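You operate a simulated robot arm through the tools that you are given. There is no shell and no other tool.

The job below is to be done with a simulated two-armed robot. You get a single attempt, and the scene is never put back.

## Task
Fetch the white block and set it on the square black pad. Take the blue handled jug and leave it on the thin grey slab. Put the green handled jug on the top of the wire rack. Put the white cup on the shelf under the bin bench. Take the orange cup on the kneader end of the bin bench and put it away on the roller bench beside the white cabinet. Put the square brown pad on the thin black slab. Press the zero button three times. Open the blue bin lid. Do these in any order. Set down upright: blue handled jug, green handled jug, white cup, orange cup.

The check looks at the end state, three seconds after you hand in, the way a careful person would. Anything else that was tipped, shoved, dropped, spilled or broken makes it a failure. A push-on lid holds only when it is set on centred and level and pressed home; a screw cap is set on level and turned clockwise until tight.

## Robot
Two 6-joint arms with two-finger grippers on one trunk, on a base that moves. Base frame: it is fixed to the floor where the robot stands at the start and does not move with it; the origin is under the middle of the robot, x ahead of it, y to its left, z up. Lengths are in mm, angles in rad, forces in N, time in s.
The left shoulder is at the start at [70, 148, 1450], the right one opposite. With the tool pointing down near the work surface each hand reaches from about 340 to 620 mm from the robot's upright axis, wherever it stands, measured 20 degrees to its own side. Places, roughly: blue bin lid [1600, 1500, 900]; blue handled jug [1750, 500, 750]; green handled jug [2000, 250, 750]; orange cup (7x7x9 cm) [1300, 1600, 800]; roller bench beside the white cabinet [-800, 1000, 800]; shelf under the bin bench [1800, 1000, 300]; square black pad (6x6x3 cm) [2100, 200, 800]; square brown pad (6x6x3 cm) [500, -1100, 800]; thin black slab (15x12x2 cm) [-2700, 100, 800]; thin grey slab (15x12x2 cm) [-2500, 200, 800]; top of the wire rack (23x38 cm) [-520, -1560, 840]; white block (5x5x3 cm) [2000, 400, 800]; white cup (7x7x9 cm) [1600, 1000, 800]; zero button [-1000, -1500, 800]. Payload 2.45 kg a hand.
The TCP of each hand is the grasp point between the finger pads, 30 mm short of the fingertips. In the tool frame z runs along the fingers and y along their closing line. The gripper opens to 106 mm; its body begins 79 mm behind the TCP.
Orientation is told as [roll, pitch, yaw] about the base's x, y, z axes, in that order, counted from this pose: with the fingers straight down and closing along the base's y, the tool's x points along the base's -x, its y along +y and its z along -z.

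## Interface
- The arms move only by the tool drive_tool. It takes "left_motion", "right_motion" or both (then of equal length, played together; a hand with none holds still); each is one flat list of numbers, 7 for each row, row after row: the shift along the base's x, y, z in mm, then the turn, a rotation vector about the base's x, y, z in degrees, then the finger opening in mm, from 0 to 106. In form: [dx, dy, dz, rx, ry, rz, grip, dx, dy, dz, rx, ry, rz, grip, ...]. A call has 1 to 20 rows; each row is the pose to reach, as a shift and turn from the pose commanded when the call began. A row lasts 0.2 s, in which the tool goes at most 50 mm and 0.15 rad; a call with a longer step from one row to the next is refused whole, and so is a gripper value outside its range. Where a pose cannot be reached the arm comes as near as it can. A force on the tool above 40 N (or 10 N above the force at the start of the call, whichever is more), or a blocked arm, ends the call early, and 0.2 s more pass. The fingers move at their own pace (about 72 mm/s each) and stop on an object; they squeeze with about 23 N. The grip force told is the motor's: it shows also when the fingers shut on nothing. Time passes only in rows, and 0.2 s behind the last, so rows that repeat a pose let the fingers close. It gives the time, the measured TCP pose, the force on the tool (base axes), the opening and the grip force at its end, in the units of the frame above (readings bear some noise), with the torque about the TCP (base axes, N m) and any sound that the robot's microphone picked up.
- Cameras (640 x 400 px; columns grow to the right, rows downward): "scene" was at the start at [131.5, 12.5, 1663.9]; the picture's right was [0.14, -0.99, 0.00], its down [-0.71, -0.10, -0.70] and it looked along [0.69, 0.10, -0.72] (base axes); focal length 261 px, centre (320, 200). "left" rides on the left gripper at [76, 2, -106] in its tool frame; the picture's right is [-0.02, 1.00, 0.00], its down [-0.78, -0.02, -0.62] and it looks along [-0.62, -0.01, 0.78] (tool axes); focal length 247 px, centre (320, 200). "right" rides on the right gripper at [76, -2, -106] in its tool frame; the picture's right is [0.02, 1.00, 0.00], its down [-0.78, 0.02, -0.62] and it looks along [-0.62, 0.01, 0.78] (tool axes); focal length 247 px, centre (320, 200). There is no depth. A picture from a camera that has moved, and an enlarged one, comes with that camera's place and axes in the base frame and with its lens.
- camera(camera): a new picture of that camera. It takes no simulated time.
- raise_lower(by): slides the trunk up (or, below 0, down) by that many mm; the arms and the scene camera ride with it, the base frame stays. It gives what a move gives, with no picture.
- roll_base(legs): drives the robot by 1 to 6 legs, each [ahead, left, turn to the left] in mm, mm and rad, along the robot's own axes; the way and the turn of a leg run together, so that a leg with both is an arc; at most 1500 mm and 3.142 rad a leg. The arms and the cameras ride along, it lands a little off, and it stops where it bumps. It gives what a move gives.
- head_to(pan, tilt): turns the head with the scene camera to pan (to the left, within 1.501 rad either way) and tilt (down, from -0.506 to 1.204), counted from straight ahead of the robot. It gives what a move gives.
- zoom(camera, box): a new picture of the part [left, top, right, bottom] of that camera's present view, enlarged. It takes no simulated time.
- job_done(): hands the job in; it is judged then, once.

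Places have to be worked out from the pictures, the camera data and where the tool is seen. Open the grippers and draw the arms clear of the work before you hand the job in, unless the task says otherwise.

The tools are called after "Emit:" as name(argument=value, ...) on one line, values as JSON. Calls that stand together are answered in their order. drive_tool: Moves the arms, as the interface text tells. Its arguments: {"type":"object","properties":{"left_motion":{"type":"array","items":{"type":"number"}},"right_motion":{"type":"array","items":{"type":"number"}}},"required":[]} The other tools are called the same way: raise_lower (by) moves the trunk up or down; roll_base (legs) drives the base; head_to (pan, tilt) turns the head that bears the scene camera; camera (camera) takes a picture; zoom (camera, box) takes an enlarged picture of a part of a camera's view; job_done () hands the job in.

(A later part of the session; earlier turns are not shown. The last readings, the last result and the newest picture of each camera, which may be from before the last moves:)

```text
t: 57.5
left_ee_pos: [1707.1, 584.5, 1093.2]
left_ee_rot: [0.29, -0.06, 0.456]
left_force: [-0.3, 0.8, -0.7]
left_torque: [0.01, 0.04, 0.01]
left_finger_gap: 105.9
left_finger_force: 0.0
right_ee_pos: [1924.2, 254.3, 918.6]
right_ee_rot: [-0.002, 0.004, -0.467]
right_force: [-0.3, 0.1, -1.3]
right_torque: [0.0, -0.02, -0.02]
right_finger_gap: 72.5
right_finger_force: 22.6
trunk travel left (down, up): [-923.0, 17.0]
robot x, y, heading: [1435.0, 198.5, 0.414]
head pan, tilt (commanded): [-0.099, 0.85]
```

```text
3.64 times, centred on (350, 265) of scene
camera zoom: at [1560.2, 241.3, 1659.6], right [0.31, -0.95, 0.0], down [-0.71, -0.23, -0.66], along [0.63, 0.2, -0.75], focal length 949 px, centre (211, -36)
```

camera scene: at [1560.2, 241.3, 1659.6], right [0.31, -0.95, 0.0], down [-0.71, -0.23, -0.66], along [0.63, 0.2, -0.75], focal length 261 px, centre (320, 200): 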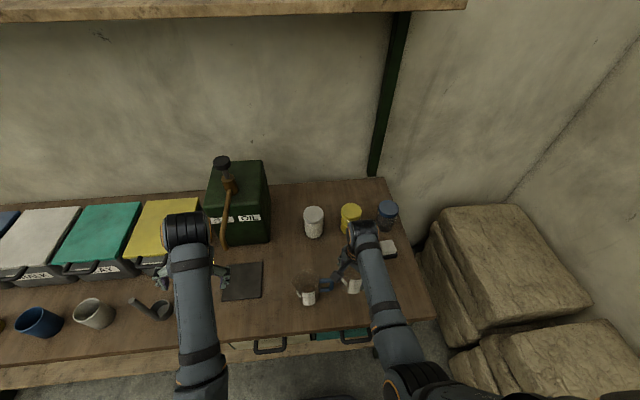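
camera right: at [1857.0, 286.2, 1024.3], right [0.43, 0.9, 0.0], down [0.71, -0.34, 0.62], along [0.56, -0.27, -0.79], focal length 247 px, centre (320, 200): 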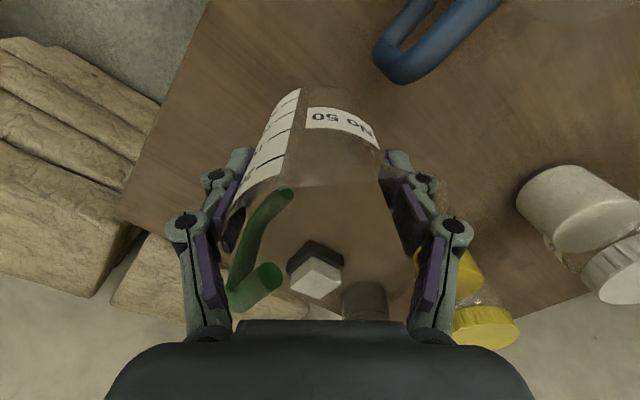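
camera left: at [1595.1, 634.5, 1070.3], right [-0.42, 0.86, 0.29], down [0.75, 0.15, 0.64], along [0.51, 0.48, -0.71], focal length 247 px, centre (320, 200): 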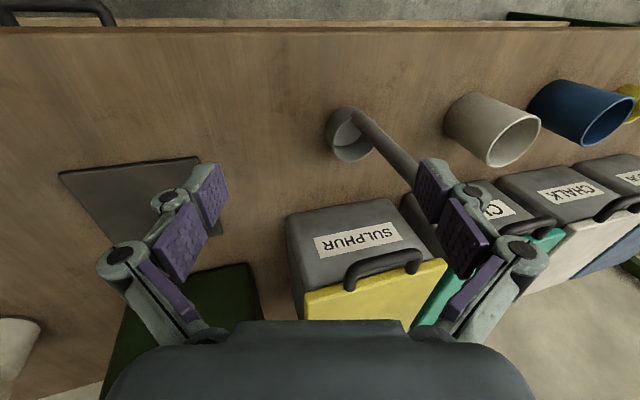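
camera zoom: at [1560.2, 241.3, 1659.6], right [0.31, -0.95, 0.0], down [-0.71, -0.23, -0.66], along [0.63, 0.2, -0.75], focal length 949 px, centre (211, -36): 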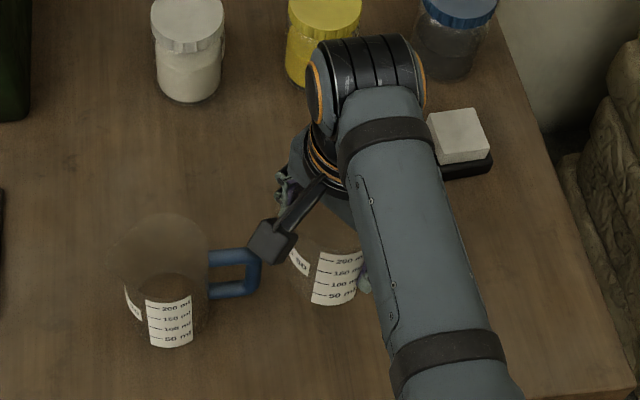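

The green jug is off the bench and upright in the right hand. I raise it another 30 mm and shift the base 180 mm right so that the blue jug comes before the left hand.

Emit:
drive_tool(right_motion=[0, 0, 15, 0, 0, 0, 50, 0, 0, 30, 0, 0, 0, 50])

Emit:
roll_base(legs=[[0, -180, 0]])

Emit:
camera(camera="scene")

Emit:
camera(camera="left")

```text
t: 58.1
left_ee_pos: [1707.1, 586.0, 1093.4]
left_ee_rot: [0.29, -0.063, 0.456]
left_force: [-1.1, -0.1, -0.3]
left_torque: [0.0, -0.04, -0.03]
left_finger_gap: 105.9
left_finger_force: 0.1
right_ee_pos: [1928.4, 247.9, 948.8]
right_ee_rot: [-0.003, -0.003, -0.468]
right_force: [-0.3, 0.5, -0.6]
right_torque: [0.01, 0.01, 0.03]
right_finger_gap: 73.2
right_finger_force: 23.2
trunk travel left (down, up): [-923.0, 17.0]
robot x, y, heading: [1440.0, 196.7, 0.414]
head pan, tilt (commanded): [-0.099, 0.85]
```

```text
t: 59.6
left_ee_pos: [1779.1, 420.6, 1092.3]
left_ee_rot: [0.288, -0.061, 0.457]
left_force: [0.9, 0.1, 0.2]
left_torque: [-0.04, -0.01, -0.02]
left_finger_gap: 105.7
left_finger_force: 0.0
right_ee_pos: [1998.1, 84.1, 949.1]
right_ee_rot: [-0.007, -0.003, -0.468]
right_force: [0.0, 0.4, -0.5]
right_torque: [-0.03, -0.02, -0.01]
right_finger_gap: 72.8
right_finger_force: 22.7
trunk travel left (down, up): [-923.0, 17.0]
robot x, y, heading: [1512.3, 27.8, 0.415]
head pan, tilt (commanded): [-0.099, 0.85]
```

```text
taken
camera scene: at [1631.3, 78.4, 1659.7], right [0.31, -0.95, 0.0], down [-0.71, -0.24, -0.66], along [0.63, 0.2, -0.75], focal length 261 px, centre (320, 200)
```

scene: 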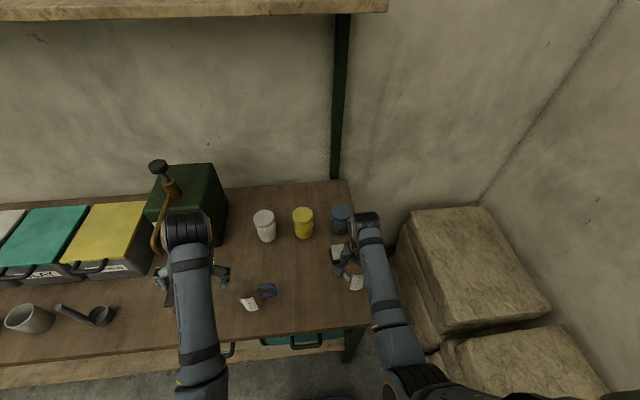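

```text
taken
camera left: at [1717.4, 358.6, 1190.0], right [-0.42, 0.86, 0.28], down [0.75, 0.16, 0.64], along [0.51, 0.48, -0.72], focal length 247 px, centre (320, 200)
```

left: 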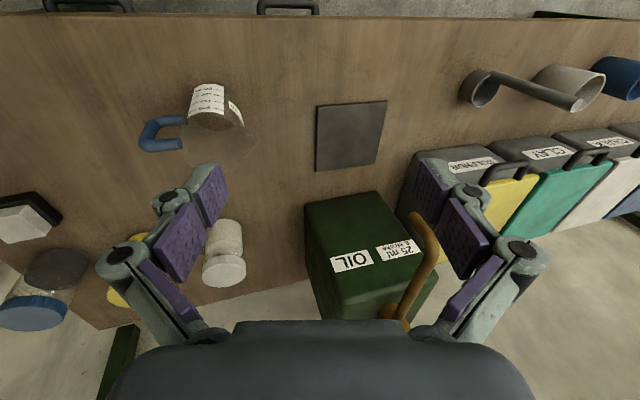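

The left hand is tilted; I set it straight down and bring it over the blue jug's estimated place [1874, 381] at about z 970.

Emit:
drive_tool(left_motion=[19, -8, -25, -3.3, -0.8, -0.5, 106, 38, -16, -50, -6.6, -1.6, -1, 106, 57, -24, -75, -10, -2.5, -1.5, 106, 76, -32, -100, -13.2, -3.3, -2, 106, 94, -39, -122, -16.3, -4.1, -2.4, 106, 94, -39, -122, -16.3, -4.1, -2.4, 106])

Emit:
camera(camera="left")

```text
t: 61.0
left_ee_pos: [1874.6, 377.6, 971.5]
left_ee_rot: [0.002, -0.006, 0.424]
left_force: [0.1, 0.3, 0.2]
left_torque: [0.02, 0.05, -0.02]
left_finger_gap: 106.0
left_finger_force: 0.0
right_ee_pos: [1999.3, 80.1, 946.7]
right_ee_rot: [-0.006, -0.004, -0.468]
right_force: [0.1, -0.1, -2.0]
right_torque: [0.03, 0.0, -0.06]
right_finger_gap: 73.0
right_finger_force: 23.1
trunk travel left (down, up): [-923.0, 17.0]
robot x, y, heading: [1512.4, 26.9, 0.416]
head pan, tilt (commanded): [-0.099, 0.85]
```

```text
taken
camera left: at [1804.5, 348.6, 1077.2], right [-0.39, 0.92, 0.0], down [0.72, 0.3, 0.63], along [0.57, 0.25, -0.78], focal length 247 px, centre (320, 200)
```

left: 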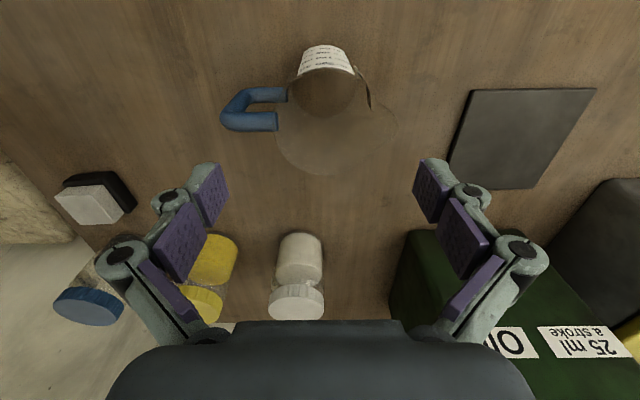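

The left hand is straight down over the blue jug. I zoom to measure its centring.

Emit:
zoom(camera="left", box=[210, 30, 430, 190])

```text
2.50 times, centred on (320, 110) of left
camera zoom: at [1804.5, 348.6, 1077.2], right [-0.39, 0.92, 0.0], down [0.72, 0.3, 0.63], along [0.57, 0.25, -0.78], focal length 617 px, centre (320, 425)
```

zoom: 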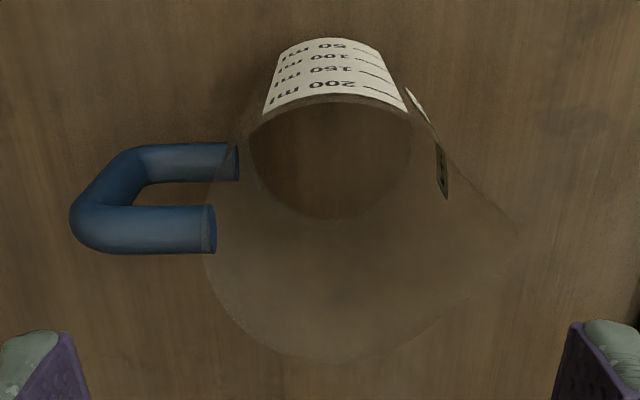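

Blue jug centre is ~6 mm left and ~5 mm nearer than the TCP. I correct, turn the left hand +50° and lower to z ~945.

Emit:
drive_tool(left_motion=[-1, 1, -5, 0, 0, 8.3, 106, -2, 1, -10, 0, 0, 16.6, 106, -3, 2, -15, 0, 0, 25, 106, -4, 3, -20, 0, 0, 33.3, 106, -5, 3, -26, 0, 0, 41.6, 106, -6.7, 3.8, -30, 0, 0, 50, 106, -6.7, 3.8, -30, 0, 0, 50, 106])

Emit:
camera(camera="left")

Emit:
zoom(camera="left", box=[220, 40, 420, 240])

```text
t: 62.6
left_ee_pos: [1867.4, 383.7, 941.6]
left_ee_rot: [0.001, -0.005, 1.299]
left_force: [-0.1, -0.2, 0.5]
left_torque: [-0.01, 0.01, -0.01]
left_finger_gap: 106.1
left_finger_force: 0.0
right_ee_pos: [2001.0, 81.2, 947.1]
right_ee_rot: [-0.007, -0.004, -0.47]
right_force: [-0.2, 0.1, -1.5]
right_torque: [-0.03, -0.02, -0.03]
right_finger_gap: 73.1
right_finger_force: 23.2
trunk travel left (down, up): [-923.0, 17.0]
robot x, y, heading: [1510.8, 23.7, 0.419]
head pan, tilt (commanded): [-0.099, 0.85]
```

```text
taken
camera left: at [1845.7, 309.0, 1047.0], right [-0.96, 0.29, 0.0], down [0.23, 0.75, 0.63], along [0.18, 0.6, -0.78], focal length 247 px, centre (320, 200)
```

left: 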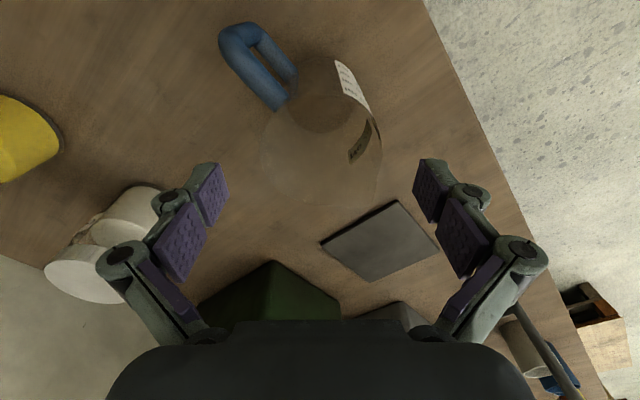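

```text
2.00 times, centred on (320, 140) of left
camera zoom: at [1845.7, 309.0, 1047.0], right [-0.96, 0.29, 0.0], down [0.23, 0.75, 0.63], along [0.18, 0.6, -0.78], focal length 494 px, centre (320, 320)
```

zoom: 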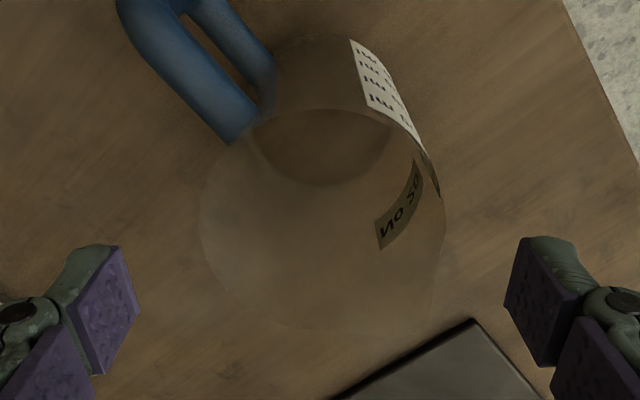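

The blue jug is centred in the left hand's grasp. I descend to about z 859 and close.

Emit:
drive_tool(left_motion=[0, 0, -25, 0, 0, 0, 106, 0, 0, -50, 0, 0, 0, 106, 0, 0, -75, 0, 0, 0, 106, 0, 0, -82, 0, 0, 0, 106, 0, 0, -82, 0, 0, 0, 90, 0, 0, -82, 0, 0, 0, 60, 0, 0, -82, 0, 0, 0, 50, 0, 0, -82, 0, 0, 0, 50])

Emit:
camera(camera="left")

```text
t: 64.4
left_ee_pos: [1866.4, 382.0, 861.1]
left_ee_rot: [0.001, -0.008, 1.296]
left_force: [0.9, 1.0, 10.1]
left_torque: [-0.15, 0.04, 0.03]
left_finger_gap: 74.7
left_finger_force: 22.7
right_ee_pos: [1999.5, 80.9, 947.8]
right_ee_rot: [-0.007, -0.003, -0.469]
right_force: [-0.1, -0.8, -1.1]
right_torque: [0.0, 0.0, 0.03]
right_finger_gap: 73.3
right_finger_force: 23.1
trunk travel left (down, up): [-923.0, 17.0]
robot x, y, heading: [1511.0, 30.0, 0.415]
head pan, tilt (commanded): [-0.099, 0.85]
```

```text
taken
camera left: at [1844.0, 308.5, 966.3], right [-0.96, 0.29, 0.0], down [0.23, 0.74, 0.63], along [0.18, 0.6, -0.78], focal length 247 px, centre (320, 200)
```

left: 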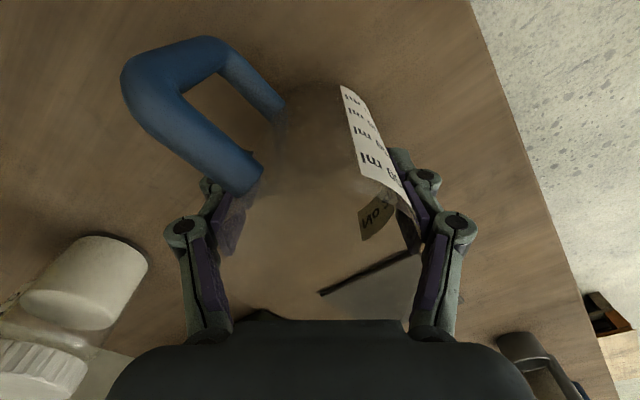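

Blue jug gripped at 74.7 mm. I lift it 90 mm.

Emit:
drive_tool(left_motion=[0, 0, 15, 0, 0, 0, 50, 0, 0, 40, 0, 0, 0, 50, 0, 0, 65, 0, 0, 0, 50, 0, 0, 90, 0, 0, 0, 50, 0, 0, 90, 0, 0, 0, 50])

Emit:
camera(camera="left")

Emit:
camera(camera="scene")

```text
t: 65.6
left_ee_pos: [1867.0, 382.6, 950.5]
left_ee_rot: [0.004, -0.005, 1.295]
left_force: [0.8, -0.5, -1.3]
left_torque: [0.01, 0.0, -0.01]
left_finger_gap: 73.5
left_finger_force: 23.1
right_ee_pos: [2000.5, 80.8, 947.4]
right_ee_rot: [-0.007, -0.003, -0.467]
right_force: [0.4, -0.4, -2.1]
right_torque: [-0.04, 0.0, 0.01]
right_finger_gap: 73.4
right_finger_force: 23.2
trunk travel left (down, up): [-923.0, 17.0]
robot x, y, heading: [1511.4, 28.5, 0.412]
head pan, tilt (commanded): [-0.099, 0.85]
```

```text
taken
camera left: at [1845.2, 309.7, 1055.5], right [-0.96, 0.29, 0.0], down [0.23, 0.75, 0.63], along [0.18, 0.6, -0.78], focal length 247 px, centre (320, 200)
```

left: 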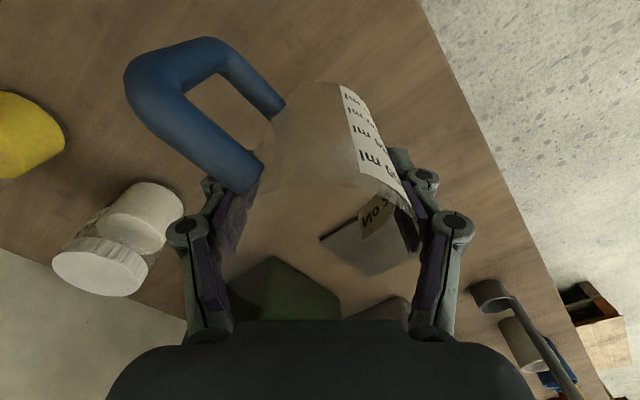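

```text
taken
camera scene: at [1633.1, 74.5, 1659.6], right [0.31, -0.95, 0.0], down [-0.71, -0.23, -0.66], along [0.63, 0.2, -0.75], focal length 261 px, centre (320, 200)
```

scene: 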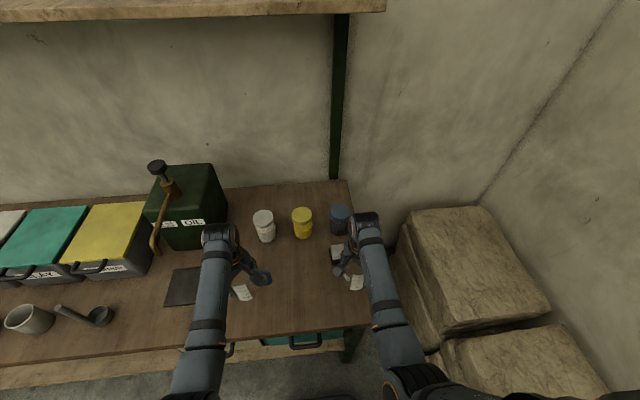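

Both jugs are held. I back away from the bin bench, then diagonally into the open middle of the room before turning toward the long right-hand bench.

Emit:
roll_base(legs=[[-400, 0, 0], [-450, 500, 0]])

Emit:
roll_base(legs=[[0, 0, -1.578]])

Emit:
head_to(pan=-0.3, tilt=0.5)

Emit:
camera(camera="scene")

```text
t: 71.5
left_ee_pos: [879.7, 502.7, 949.8]
left_ee_rot: [0.004, -0.005, 1.314]
left_force: [-0.6, -0.7, -1.3]
left_torque: [-0.02, 0.03, 0.01]
left_finger_gap: 73.1
left_finger_force: 23.3
right_ee_pos: [1017.8, 203.8, 946.7]
right_ee_rot: [-0.007, -0.001, -0.453]
right_force: [0.4, -0.1, -0.8]
right_torque: [0.0, 0.0, 0.02]
right_finger_gap: 73.2
right_finger_force: 22.8
trunk travel left (down, up): [-923.0, 17.0]
robot x, y, heading: [527.1, 144.7, 0.432]
head pan, tilt (commanded): [-0.099, 0.85]
```

```text
t: 75.7
left_ee_pos: [887.0, -209.4, 949.9]
left_ee_rot: [0.001, -0.005, -0.264]
left_force: [-0.3, 0.2, -1.4]
left_torque: [-0.03, 0.01, 0.0]
left_finger_gap: 73.0
left_finger_force: 23.0
right_ee_pos: [586.6, -343.2, 947.1]
right_ee_rot: [-0.008, -0.004, -2.029]
right_force: [-1.1, -0.6, -1.4]
right_torque: [-0.02, -0.01, 0.0]
right_finger_gap: 73.1
right_finger_force: 23.3
trunk travel left (down, up): [-923.0, 17.0]
robot x, y, heading: [528.7, 145.8, -1.147]
head pan, tilt (commanded): [-0.099, 0.85]
```

```text
t: 76.5
left_ee_pos: [886.5, -209.1, 949.3]
left_ee_rot: [0.004, -0.005, -0.264]
left_force: [0.3, -0.3, -0.9]
left_torque: [0.01, -0.01, -0.02]
left_finger_gap: 73.0
left_finger_force: 22.9
right_ee_pos: [586.4, -345.0, 947.4]
right_ee_rot: [-0.008, -0.002, -2.028]
right_force: [0.2, -0.1, -1.6]
right_torque: [0.04, -0.03, 0.02]
right_finger_gap: 73.1
right_finger_force: 22.7
trunk travel left (down, up): [-923.0, 17.0]
robot x, y, heading: [530.0, 145.5, -1.149]
head pan, tilt (commanded): [-0.3, 0.499]
```

```text
taken
camera scene: at [562.6, 8.6, 1689.5], right [-0.99, -0.12, 0.0], down [-0.06, 0.48, -0.88], along [0.11, -0.87, -0.48], focal length 261 px, centre (320, 200)
```

scene: 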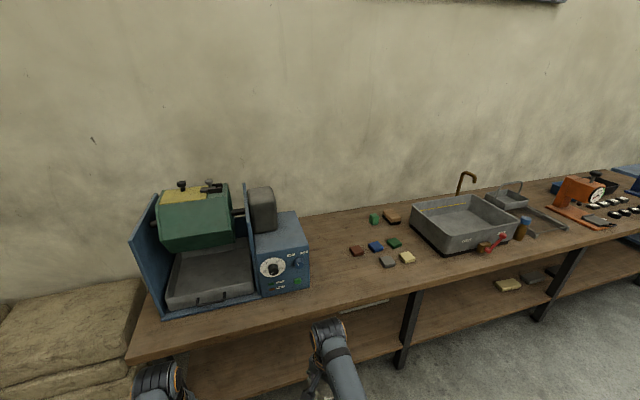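

The right-hand bench shows the drum machine, the loose pads, a sink, a grey drain rack with a grey box on it, and the orange scale. I slide right along the bench to look at the rack and the scale.

Emit:
roll_base(legs=[[0, -1450, -0.017]])

Emit:
head_to(pan=0.0, tilt=0.6)

Emit:
camera(camera="scene")

```text
t: 83.7
left_ee_pos: [-443.0, -791.3, 949.2]
left_ee_rot: [0.001, -0.005, -0.297]
left_force: [0.0, 1.0, -1.4]
left_torque: [-0.01, 0.05, 0.03]
left_finger_gap: 73.1
left_finger_force: 22.7
right_ee_pos: [-748.1, -917.4, 946.1]
right_ee_rot: [-0.009, -0.004, -2.063]
right_force: [0.6, 0.5, -1.1]
right_torque: [-0.01, -0.02, -0.02]
right_finger_gap: 73.1
right_finger_force: 23.1
trunk travel left (down, up): [-923.0, 17.0]
robot x, y, heading: [-789.2, -426.7, -1.177]
head pan, tilt (commanded): [-0.3, 0.499]
```

```text
t: 84.5
left_ee_pos: [-442.0, -791.7, 949.9]
left_ee_rot: [0.002, -0.006, -0.296]
left_force: [0.1, 0.7, -1.3]
left_torque: [0.03, 0.01, 0.0]
left_finger_gap: 73.1
left_finger_force: 22.9
right_ee_pos: [-748.7, -917.2, 946.2]
right_ee_rot: [-0.007, -0.003, -2.061]
right_force: [-0.2, 0.8, -1.3]
right_torque: [0.01, -0.02, -0.02]
right_finger_gap: 73.3
right_finger_force: 23.2
trunk travel left (down, up): [-923.0, 17.0]
robot x, y, heading: [-791.5, -426.3, -1.178]
head pan, tilt (commanded): [0.0, 0.6]
```

```text
taken
camera scene: at [-735.7, -554.7, 1680.5], right [-0.92, -0.38, 0.0], down [-0.22, 0.52, -0.82], along [0.32, -0.76, -0.57], focal length 261 px, centre (320, 200)
```

scene: 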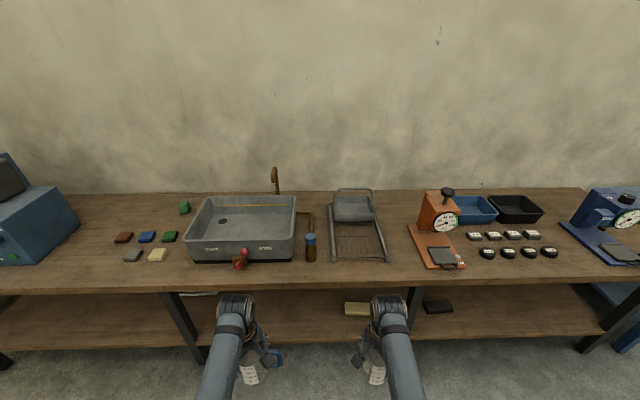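

I zoom on the rack and on the orange device, and on the items to the right.

Emit:
zoom(camera="scene", box=[290, 170, 420, 280])

Emit:
zoom(camera="scene", box=[390, 170, 520, 280])

Emit:
zoom(camera="scene", box=[510, 170, 640, 280])

```text
3.64 times, centred on (355, 225) of scene
camera zoom: at [-735.7, -554.7, 1680.5], right [-0.92, -0.38, 0.0], down [-0.22, 0.52, -0.82], along [0.32, -0.76, -0.57], focal length 949 px, centre (193, 109)
```

zoom: 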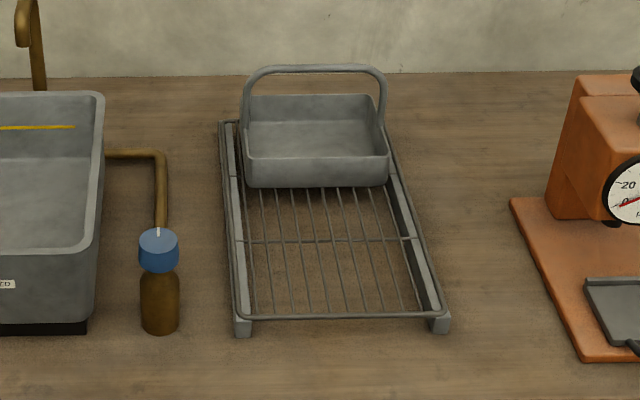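

```text
3.64 times, centred on (455, 225) of scene
camera zoom: at [-735.7, -554.7, 1680.5], right [-0.92, -0.38, 0.0], down [-0.22, 0.52, -0.82], along [0.32, -0.76, -0.57], focal length 949 px, centre (-171, 109)
```

zoom: 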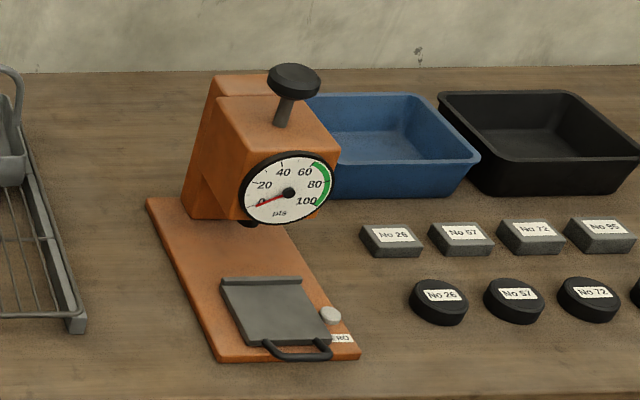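

```text
3.64 times, centred on (575, 225) of scene
camera zoom: at [-735.7, -554.7, 1680.5], right [-0.92, -0.38, 0.0], down [-0.22, 0.52, -0.82], along [0.32, -0.76, -0.57], focal length 949 px, centre (-607, 109)
```

zoom: 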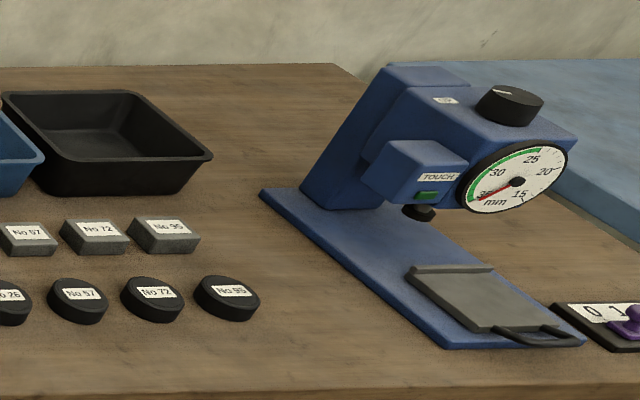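

The zero button is on the orange gauge (about [-990, -1547]); the rack's free front half is centred near [-552, -1458]. To keep the left-hand jug clear of the sink, I approach turned 0.6 rad to the left, first stopping short.

Emit:
roll_base(legs=[[0, 0, 0.612], [67, -452, 0]])

Emit:
head_to(pan=-0.4, tilt=0.75)

Emit:
camera(camera="scene")

Emit:
camera(camera="right")

```text
t: 88.9
left_ee_pos: [-481.2, -939.6, 949.4]
left_ee_rot: [0.0, -0.005, 0.318]
left_force: [0.1, 0.5, -1.1]
left_torque: [-0.02, -0.02, -0.01]
left_finger_gap: 72.9
left_finger_force: 22.6
right_ee_pos: [-656.8, -1220.2, 946.9]
right_ee_rot: [-0.008, -0.003, -1.446]
right_force: [-0.7, 0.6, -1.2]
right_torque: [-0.02, 0.0, 0.01]
right_finger_gap: 72.9
right_finger_force: 23.0
trunk travel left (down, up): [-923.0, 17.0]
robot x, y, heading: [-974.8, -844.0, -0.562]
head pan, tilt (commanded): [0.0, 0.6]
```

```text
t: 89.8
left_ee_pos: [-482.3, -940.1, 949.2]
left_ee_rot: [0.003, -0.007, 0.319]
left_force: [-0.3, -0.6, -1.7]
left_torque: [0.02, 0.01, 0.01]
left_finger_gap: 73.2
left_finger_force: 22.6
right_ee_pos: [-659.6, -1220.8, 947.0]
right_ee_rot: [-0.01, -0.003, -1.444]
right_force: [0.0, -0.4, -0.9]
right_torque: [-0.01, 0.02, -0.04]
right_finger_gap: 73.2
right_finger_force: 23.1
trunk travel left (down, up): [-923.0, 17.0]
robot x, y, heading: [-976.0, -841.2, -0.558]
head pan, tilt (commanded): [-0.4, 0.75]
```

```text
taken
camera scene: at [-883.7, -938.7, 1667.7], right [-0.82, -0.57, 0.0], down [-0.39, 0.56, -0.73], along [0.42, -0.6, -0.68], focal length 261 px, centre (320, 200)
```

scene: 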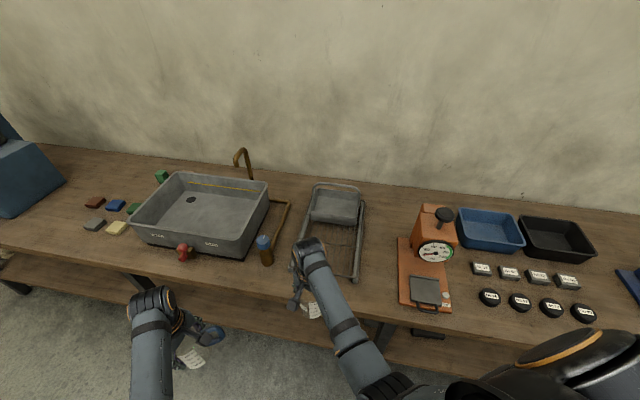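

```text
taken
camera right: at [-668.2, -1144.3, 1052.5], right [0.99, 0.15, -0.01], down [0.12, -0.77, 0.62], along [0.09, -0.62, -0.78], focal length 247 px, centre (320, 200)
```

right: 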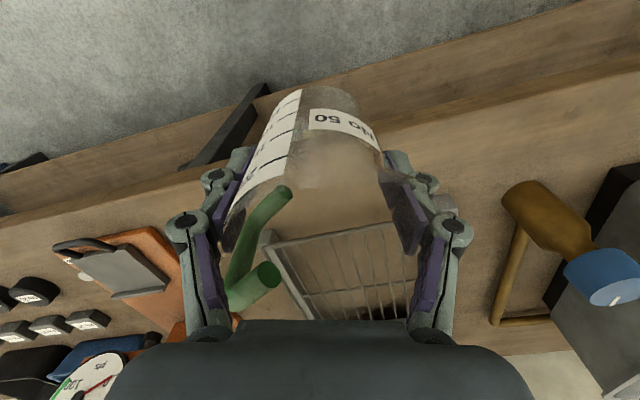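

The path over the rack is clear. I roll the base 150 mm straight toward the bench.

Emit:
roll_base(legs=[[123, -86, 0]])

Emit:
camera(camera="right")

Emit:
camera(camera="scene")

```text
t: 91.1
left_ee_pos: [-426.6, -1077.6, 950.2]
left_ee_rot: [0.001, -0.007, 0.319]
left_force: [-0.5, -0.9, -0.9]
left_torque: [0.0, -0.01, 0.01]
left_finger_gap: 72.7
left_finger_force: 22.9
right_ee_pos: [-602.7, -1356.8, 948.0]
right_ee_rot: [-0.008, -0.004, -1.448]
right_force: [0.1, 0.1, -0.3]
right_torque: [0.0, -0.02, 0.0]
right_finger_gap: 72.9
right_finger_force: 23.0
trunk travel left (down, up): [-923.0, 17.0]
robot x, y, heading: [-916.4, -981.5, -0.57]
head pan, tilt (commanded): [-0.4, 0.75]
```

```text
taken
camera right: at [-613.2, -1280.1, 1053.6], right [0.99, 0.14, -0.01], down [0.12, -0.77, 0.63], along [0.08, -0.62, -0.78], focal length 247 px, centre (320, 200)
```

right: 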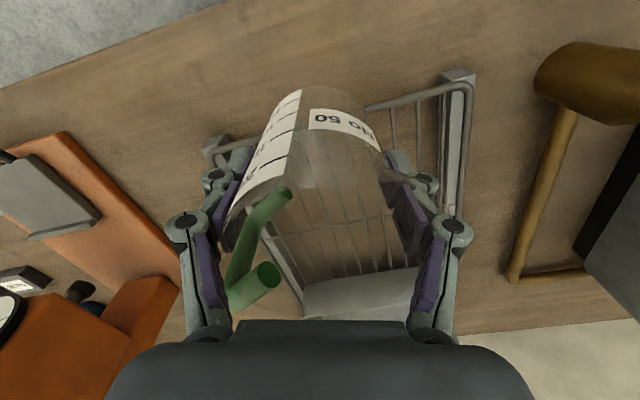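

```text
taken
camera scene: at [-828.8, -1072.6, 1668.0], right [-0.82, -0.57, 0.0], down [-0.39, 0.56, -0.73], along [0.42, -0.6, -0.68], focal length 261 px, centre (320, 200)
```

scene: 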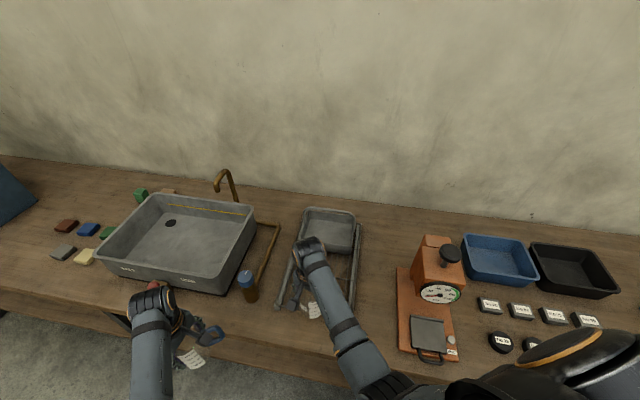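

The rack's free area centre is about 110 mm ahead and 40 mm left of the hand; the tray behind leaves enough room. I extend the right hand there at the same height.

Emit:
drive_tool(right_motion=[17, -35, 0, 0, 0, 0, 50, 34, -70, 0, 0, 0, 0, 50, 51, -104, 0, 0, 0, 0, 50, 51, -104, 0, 0, 0, 0, 50])

Emit:
camera(camera="right")

Emit:
zoom(camera="scene", box=[260, 190, 400, 330])

```text
t: 92.1
left_ee_pos: [-425.9, -1078.8, 950.4]
left_ee_rot: [0.003, -0.005, 0.318]
left_force: [-0.4, 0.1, -1.7]
left_torque: [0.01, -0.04, 0.03]
left_finger_gap: 72.9
left_finger_force: 23.1
right_ee_pos: [-551.9, -1462.5, 947.0]
right_ee_rot: [-0.008, -0.004, -1.448]
right_force: [-0.4, 0.0, -1.4]
right_torque: [-0.02, -0.01, 0.01]
right_finger_gap: 73.0
right_finger_force: 23.0
trunk travel left (down, up): [-923.0, 17.0]
robot x, y, heading: [-920.7, -982.8, -0.558]
head pan, tilt (commanded): [-0.4, 0.75]
```

```text
taken
camera right: at [-561.8, -1385.9, 1052.8], right [0.99, 0.14, -0.01], down [0.12, -0.77, 0.62], along [0.08, -0.62, -0.78], focal length 247 px, centre (320, 200)
```

right: 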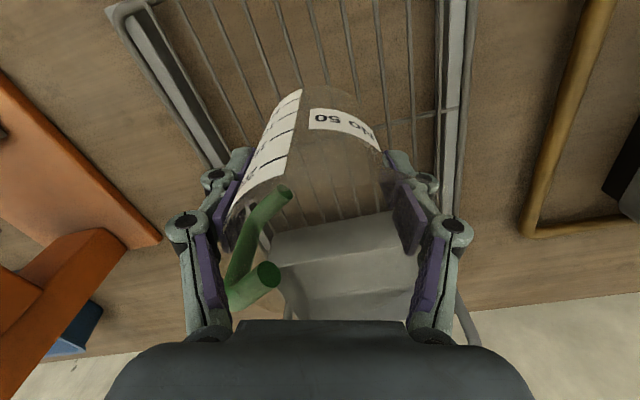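

```text
2.86 times, centred on (330, 260) of scene
camera zoom: at [-827.7, -1075.4, 1667.7], right [-0.82, -0.57, 0.0], down [-0.39, 0.56, -0.73], along [0.42, -0.6, -0.68], focal length 746 px, centre (291, 29)
```

zoom: 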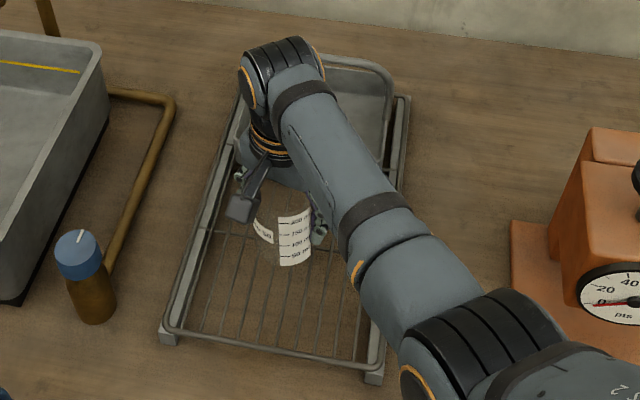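

The jug hangs over the middle of the free area. I lower to just above the rack and then in small steps until contact.

Emit:
drive_tool(right_motion=[0, 0, -12, 0, 0, 0, 50, 0, 0, -22, 0, 0, 0, 50, 0, 0, -27, 0, 0, 0, 50, 0, 0, -30, 0, 0, 0, 50, 0, 0, -30, 0, 0, 0, 50])

Emit:
zoom(camera="scene", box=[290, 220, 370, 330])

```text
t: 93.3
left_ee_pos: [-426.7, -1079.2, 948.7]
left_ee_rot: [0.004, -0.005, 0.318]
left_force: [0.0, -0.3, -1.5]
left_torque: [-0.01, 0.0, 0.0]
left_finger_gap: 73.0
left_finger_force: 23.5
right_ee_pos: [-552.2, -1462.0, 916.0]
right_ee_rot: [-0.009, -0.004, -1.446]
right_force: [0.1, 0.9, -1.7]
right_torque: [0.03, 0.01, 0.0]
right_finger_gap: 73.0
right_finger_force: 23.0
trunk travel left (down, up): [-923.0, 17.0]
robot x, y, heading: [-919.0, -984.6, -0.564]
head pan, tilt (commanded): [-0.4, 0.75]
```

```text
3.64 times, centred on (330, 275) of scene
camera zoom: at [-827.4, -1076.0, 1667.6], right [-0.82, -0.57, 0.0], down [-0.39, 0.56, -0.73], along [0.42, -0.6, -0.68], focal length 949 px, centre (284, -73)
```

zoom: 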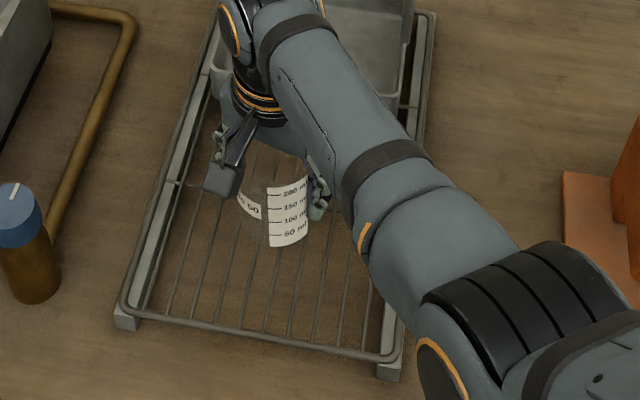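

No contact yet. I go on lowering 2 mm per row.

Emit:
drive_tool(right_motion=[0, 0, -2, 0, 0, 0, 50, 0, 0, -4, 0, 0, 0, 50, 0, 0, -6, 0, 0, 0, 50, 0, 0, -8, 0, 0, 0, 50, 0, 0, -8, 0, 0, 0, 50])

```text
t: 94.5
left_ee_pos: [-425.5, -1079.4, 948.7]
left_ee_rot: [0.004, -0.006, 0.318]
left_force: [-1.7, 0.9, -1.8]
left_torque: [-0.01, 0.0, -0.01]
left_finger_gap: 72.7
left_finger_force: 23.1
right_ee_pos: [-550.5, -1463.5, 908.7]
right_ee_rot: [-0.009, -0.005, -1.446]
right_force: [-0.1, -0.4, -1.2]
right_torque: [0.04, -0.02, -0.07]
right_finger_gap: 73.0
right_finger_force: 23.0
trunk travel left (down, up): [-923.0, 17.0]
robot x, y, heading: [-917.1, -981.2, -0.567]
head pan, tilt (commanded): [-0.4, 0.75]
```

Still free at z 908.7. I continue in small steps.

Emit:
drive_tool(right_motion=[0, 0, -2, 0, 0, 0, 50, 0, 0, -4, 0, 0, 0, 50, 0, 0, -6, 0, 0, 0, 50, 0, 0, -6, 0, 0, 0, 50])

Emit:
zoom(camera="scene", box=[290, 220, 370, 330])

Emit:
camera(camera="right")

```text
t: 95.5
left_ee_pos: [-424.4, -1078.7, 950.4]
left_ee_rot: [0.004, -0.006, 0.319]
left_force: [0.3, -0.7, -1.1]
left_torque: [0.01, -0.01, 0.0]
left_finger_gap: 73.0
left_finger_force: 22.9
right_ee_pos: [-552.5, -1462.1, 901.5]
right_ee_rot: [-0.009, -0.003, -1.448]
right_force: [0.7, 0.5, -0.4]
right_torque: [-0.01, 0.0, 0.0]
right_finger_gap: 72.9
right_finger_force: 23.2
trunk travel left (down, up): [-923.0, 17.0]
robot x, y, heading: [-915.9, -980.2, -0.56]
head pan, tilt (commanded): [-0.4, 0.75]
```

```text
3.64 times, centred on (330, 275) of scene
camera zoom: at [-827.4, -1076.0, 1667.6], right [-0.82, -0.57, 0.0], down [-0.39, 0.56, -0.73], along [0.42, -0.6, -0.68], focal length 949 px, centre (284, -73)
```

zoom: 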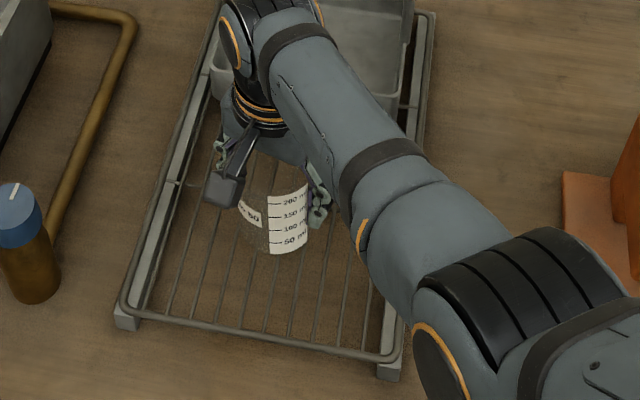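

```text
taken
camera right: at [-561.9, -1386.2, 1008.4], right [0.99, 0.14, -0.01], down [0.12, -0.77, 0.62], along [0.08, -0.62, -0.78], focal length 247 px, centre (320, 200)
```

right: 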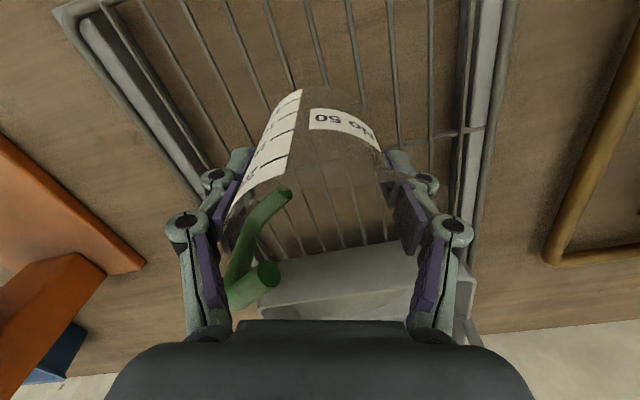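

Still only a slight change in force. I continue lowering in 2 mm steps, watching the force.

Emit:
drive_tool(right_motion=[0, 0, -2, 0, 0, 0, 50, 0, 0, -4, 0, 0, 0, 50, 0, 0, -6, 0, 0, 0, 50, 0, 0, -6, 0, 0, 0, 50])

```text
t: 96.5
left_ee_pos: [-427.2, -1078.1, 951.0]
left_ee_rot: [0.002, -0.006, 0.319]
left_force: [0.0, 0.2, -1.4]
left_torque: [0.02, 0.04, -0.01]
left_finger_gap: 72.8
left_finger_force: 22.9
right_ee_pos: [-552.9, -1462.0, 898.2]
right_ee_rot: [-0.005, -0.008, -1.447]
right_force: [-0.6, -2.2, 15.0]
right_torque: [0.39, -0.14, 0.06]
right_finger_gap: 73.2
right_finger_force: 24.0
trunk travel left (down, up): [-923.0, 17.0]
robot x, y, heading: [-923.8, -981.2, -0.564]
head pan, tilt (commanded): [-0.4, 0.75]
```

Contact: the force rose to 15 N at z 898. I ease off 2 mm, open the fingers fully and lift straight up.

Emit:
drive_tool(right_motion=[0, 0, 2, 0, 0, 0, 50, 0, 0, 2, 0, 0, 0, 85, 0, 0, 2, 0, 0, 0, 106, 0, 0, 2, 0, 0, 0, 106, 0, 0, 2, 0, 0, 0, 106])

Emit:
camera(camera="right")

```text
t: 97.7
left_ee_pos: [-425.0, -1079.3, 948.8]
left_ee_rot: [0.006, -0.004, 0.318]
left_force: [0.6, 0.3, -1.0]
left_torque: [0.0, 0.01, 0.0]
left_finger_gap: 73.0
left_finger_force: 22.8
right_ee_pos: [-553.8, -1461.9, 897.1]
right_ee_rot: [-0.009, -0.003, -1.447]
right_force: [-0.4, 0.6, 0.3]
right_torque: [-0.02, 0.0, -0.01]
right_finger_gap: 105.8
right_finger_force: 0.0
trunk travel left (down, up): [-923.0, 17.0]
robot x, y, heading: [-915.2, -978.8, -0.56]
head pan, tilt (commanded): [-0.4, 0.75]
```

```text
taken
camera right: at [-561.8, -1385.4, 1004.1], right [0.99, 0.14, -0.01], down [0.12, -0.77, 0.62], along [0.08, -0.62, -0.78], focal length 247 px, centre (320, 200)
```

right: 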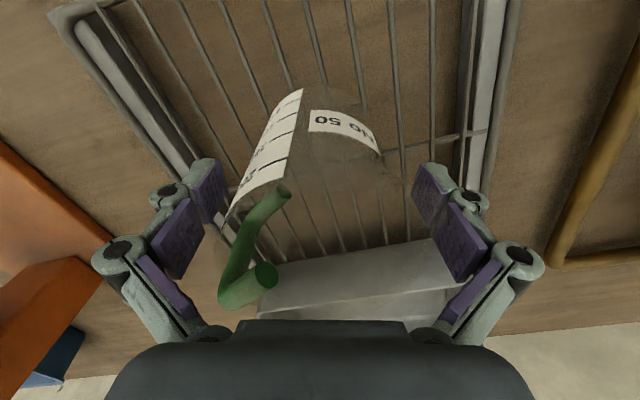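

The jug stands upright on the rack. I lift the right hand straight up.

Emit:
drive_tool(right_motion=[0, 0, 20, 0, 0, 0, 106, 0, 0, 50, 0, 0, 0, 106, 0, 0, 85, 0, 0, 0, 106])

Emit:
camera(camera="right")

Emit:
zoom(camera="scene", box=[260, 190, 400, 330])

```text
t: 98.5
left_ee_pos: [-425.3, -1078.2, 949.2]
left_ee_rot: [0.004, -0.004, 0.318]
left_force: [0.3, 0.0, -1.3]
left_torque: [0.01, -0.02, -0.03]
left_finger_gap: 72.7
left_finger_force: 23.0
right_ee_pos: [-552.3, -1463.1, 983.5]
right_ee_rot: [-0.009, -0.003, -1.448]
right_force: [-0.2, 0.6, 0.6]
right_torque: [0.02, 0.0, 0.0]
right_finger_gap: 105.6
right_finger_force: 0.0
trunk travel left (down, up): [-923.0, 17.0]
robot x, y, heading: [-919.1, -987.0, -0.567]
head pan, tilt (commanded): [-0.4, 0.75]
```

```text
taken
camera right: at [-562.0, -1386.0, 1089.7], right [0.99, 0.14, -0.01], down [0.12, -0.77, 0.62], along [0.08, -0.62, -0.78], focal length 247 px, centre (320, 200)
```

right: 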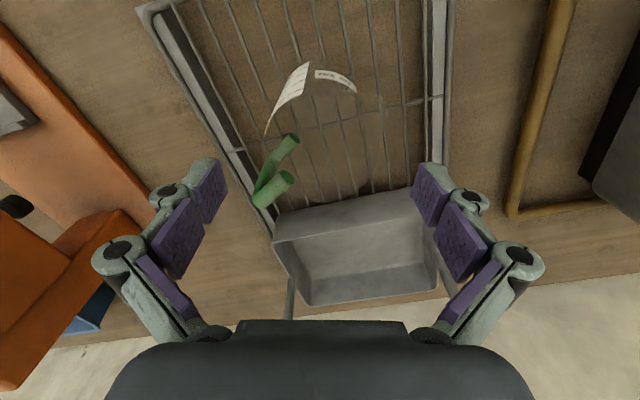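

```text
2.86 times, centred on (330, 260) of scene
camera zoom: at [-827.9, -1075.3, 1667.7], right [-0.82, -0.57, 0.0], down [-0.39, 0.56, -0.73], along [0.42, -0.6, -0.68], focal length 746 px, centre (291, 29)
```

zoom: 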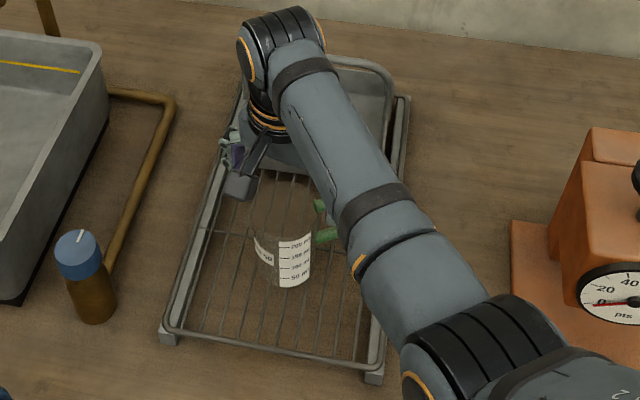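

The green jug stands well on the rack. Next is the zero button: I back off from the bench, slide right and come partly in again, then look with the right camera.

Emit:
roll_base(legs=[[-165, 113, 0], [-237, -347, 0], [82, -57, 0]])

Emit:
camera(camera="right")

Emit:
camera(camera="scene")

```text
t: 103.1
left_ee_pos: [-857.4, -1151.3, 950.6]
left_ee_rot: [0.001, -0.006, 0.314]
left_force: [1.0, 0.2, -0.9]
left_torque: [-0.03, -0.03, 0.03]
left_finger_gap: 72.7
left_finger_force: 23.4
right_ee_pos: [-984.9, -1533.9, 983.9]
right_ee_rot: [-0.007, -0.005, -1.45]
right_force: [-0.3, 0.8, 0.4]
right_torque: [-0.02, -0.03, -0.01]
right_finger_gap: 105.8
right_finger_force: 0.1
trunk travel left (down, up): [-923.0, 17.0]
robot x, y, heading: [-1350.2, -1051.4, -0.567]
head pan, tilt (commanded): [-0.4, 0.75]
```

```text
taken
camera right: at [-994.5, -1457.6, 1090.9], right [0.99, 0.14, -0.01], down [0.11, -0.77, 0.63], along [0.08, -0.62, -0.78], focal length 247 px, centre (320, 200)
```

right: 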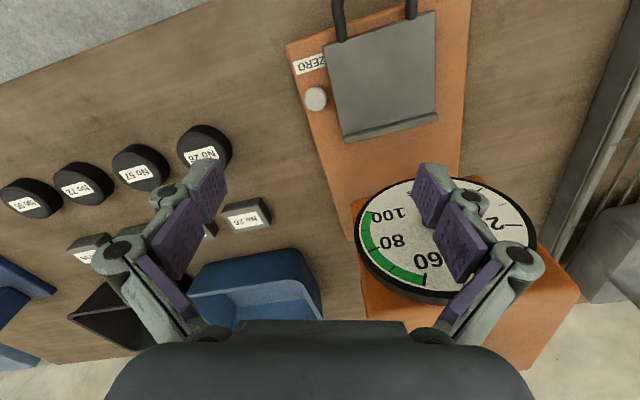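

```text
taken
camera scene: at [-1260.4, -1145.0, 1668.1], right [-0.82, -0.57, 0.0], down [-0.39, 0.56, -0.73], along [0.42, -0.6, -0.68], focal length 261 px, centre (320, 200)
```

scene: 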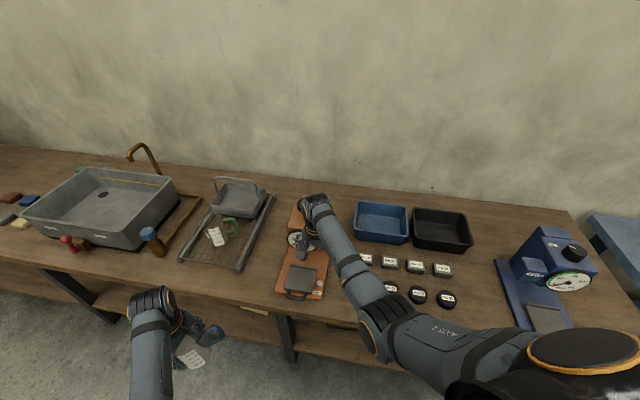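

The button is right under the hand, but the gauge dial (z≈980) is very near the fingers. I back the base off 120 mm, then close the fingers and tilt the hand 30° so the palm stays clear of the gauge while pressing.

Emit:
roll_base(legs=[[-99, 68, 0]])

Emit:
drive_tool(right_motion=[0, 0, -5, -5.8, -1.6, 3.3, 80, 0, 0, -10, -11.6, -3.1, 6.5, 60, 0, 0, -15, -17.4, -4.7, 9.8, 40, 0, 0, -20, -23.2, -6.3, 13, 20, 0, 0, -30, -29, -7.85, 16.3, 0, 0, 0, -30, -29, -7.85, 16.3, 0])

Emit:
camera(camera="right")

Emit:
camera(camera="scene")

```text
t: 104.3
left_ee_pos: [-901.7, -1042.3, 948.6]
left_ee_rot: [0.006, -0.006, 0.314]
left_force: [-0.1, -0.4, -1.7]
left_torque: [0.02, -0.01, 0.0]
left_finger_gap: 72.8
left_finger_force: 22.8
right_ee_pos: [-1030.5, -1424.9, 982.4]
right_ee_rot: [-0.008, 0.0, -1.451]
right_force: [0.3, -0.1, 0.4]
right_torque: [-0.01, 0.02, -0.02]
right_finger_gap: 105.6
right_finger_force: 0.1
trunk travel left (down, up): [-923.0, 17.0]
robot x, y, heading: [-1397.8, -942.8, -0.565]
head pan, tilt (commanded): [-0.4, 0.75]
```

```text
t: 105.7
left_ee_pos: [-901.9, -1041.3, 949.3]
left_ee_rot: [0.003, -0.005, 0.314]
left_force: [0.3, -0.9, -2.1]
left_torque: [-0.01, 0.02, 0.0]
left_finger_gap: 72.8
left_finger_force: 23.2
right_ee_pos: [-1029.8, -1425.7, 954.2]
right_ee_rot: [-0.009, -0.527, -1.157]
right_force: [-0.1, 0.3, -0.2]
right_torque: [0.02, -0.03, -0.01]
right_finger_gap: 0.0
right_finger_force: 23.1
trunk travel left (down, up): [-923.0, 17.0]
robot x, y, heading: [-1396.7, -945.1, -0.564]
head pan, tilt (commanded): [-0.4, 0.75]
```

```text
taken
camera right: at [-1078.4, -1314.9, 1007.3], right [0.91, 0.41, -0.02], down [0.17, -0.32, 0.93], along [0.38, -0.85, -0.36], focal length 247 px, centre (320, 200)
```

right: 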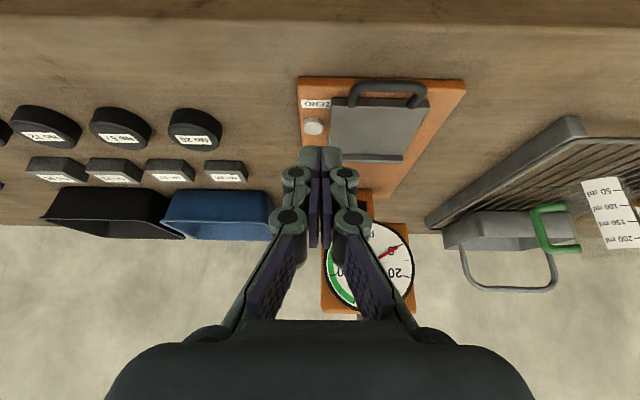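

```text
taken
camera scene: at [-1304.7, -1035.9, 1667.7], right [-0.82, -0.57, 0.0], down [-0.39, 0.56, -0.73], along [0.42, -0.6, -0.68], focal length 261 px, centre (320, 200)
```

scene: 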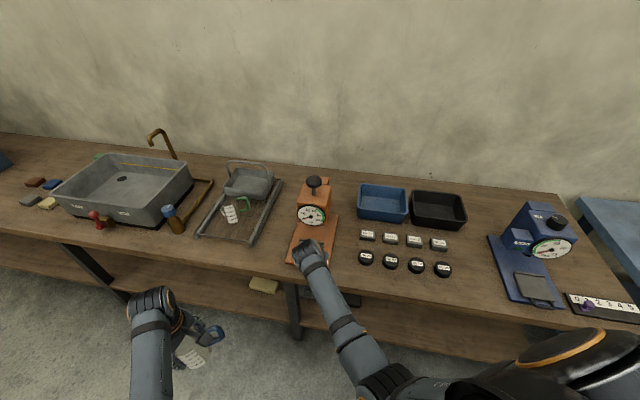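

The closed fingertips and the zero button are both visible in the right camera. I zoom to measure.

Emit:
zoom(camera="right", box=[270, 70, 390, 190])

```text
3.33 times, centred on (330, 130) of right
camera zoom: at [-1078.4, -1314.9, 1007.3], right [0.91, 0.41, -0.02], down [0.17, -0.32, 0.93], along [0.38, -0.85, -0.36], focal length 823 px, centre (287, 433)
```

zoom: 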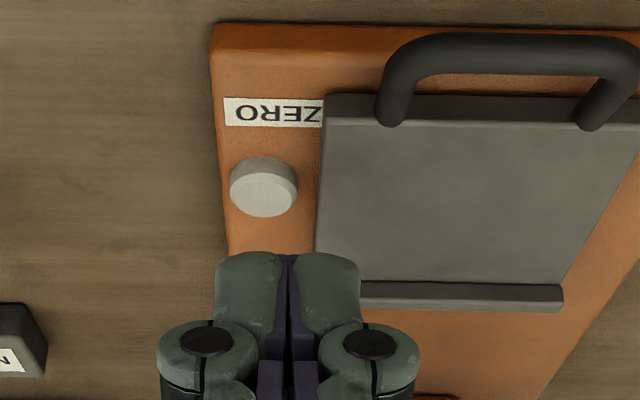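

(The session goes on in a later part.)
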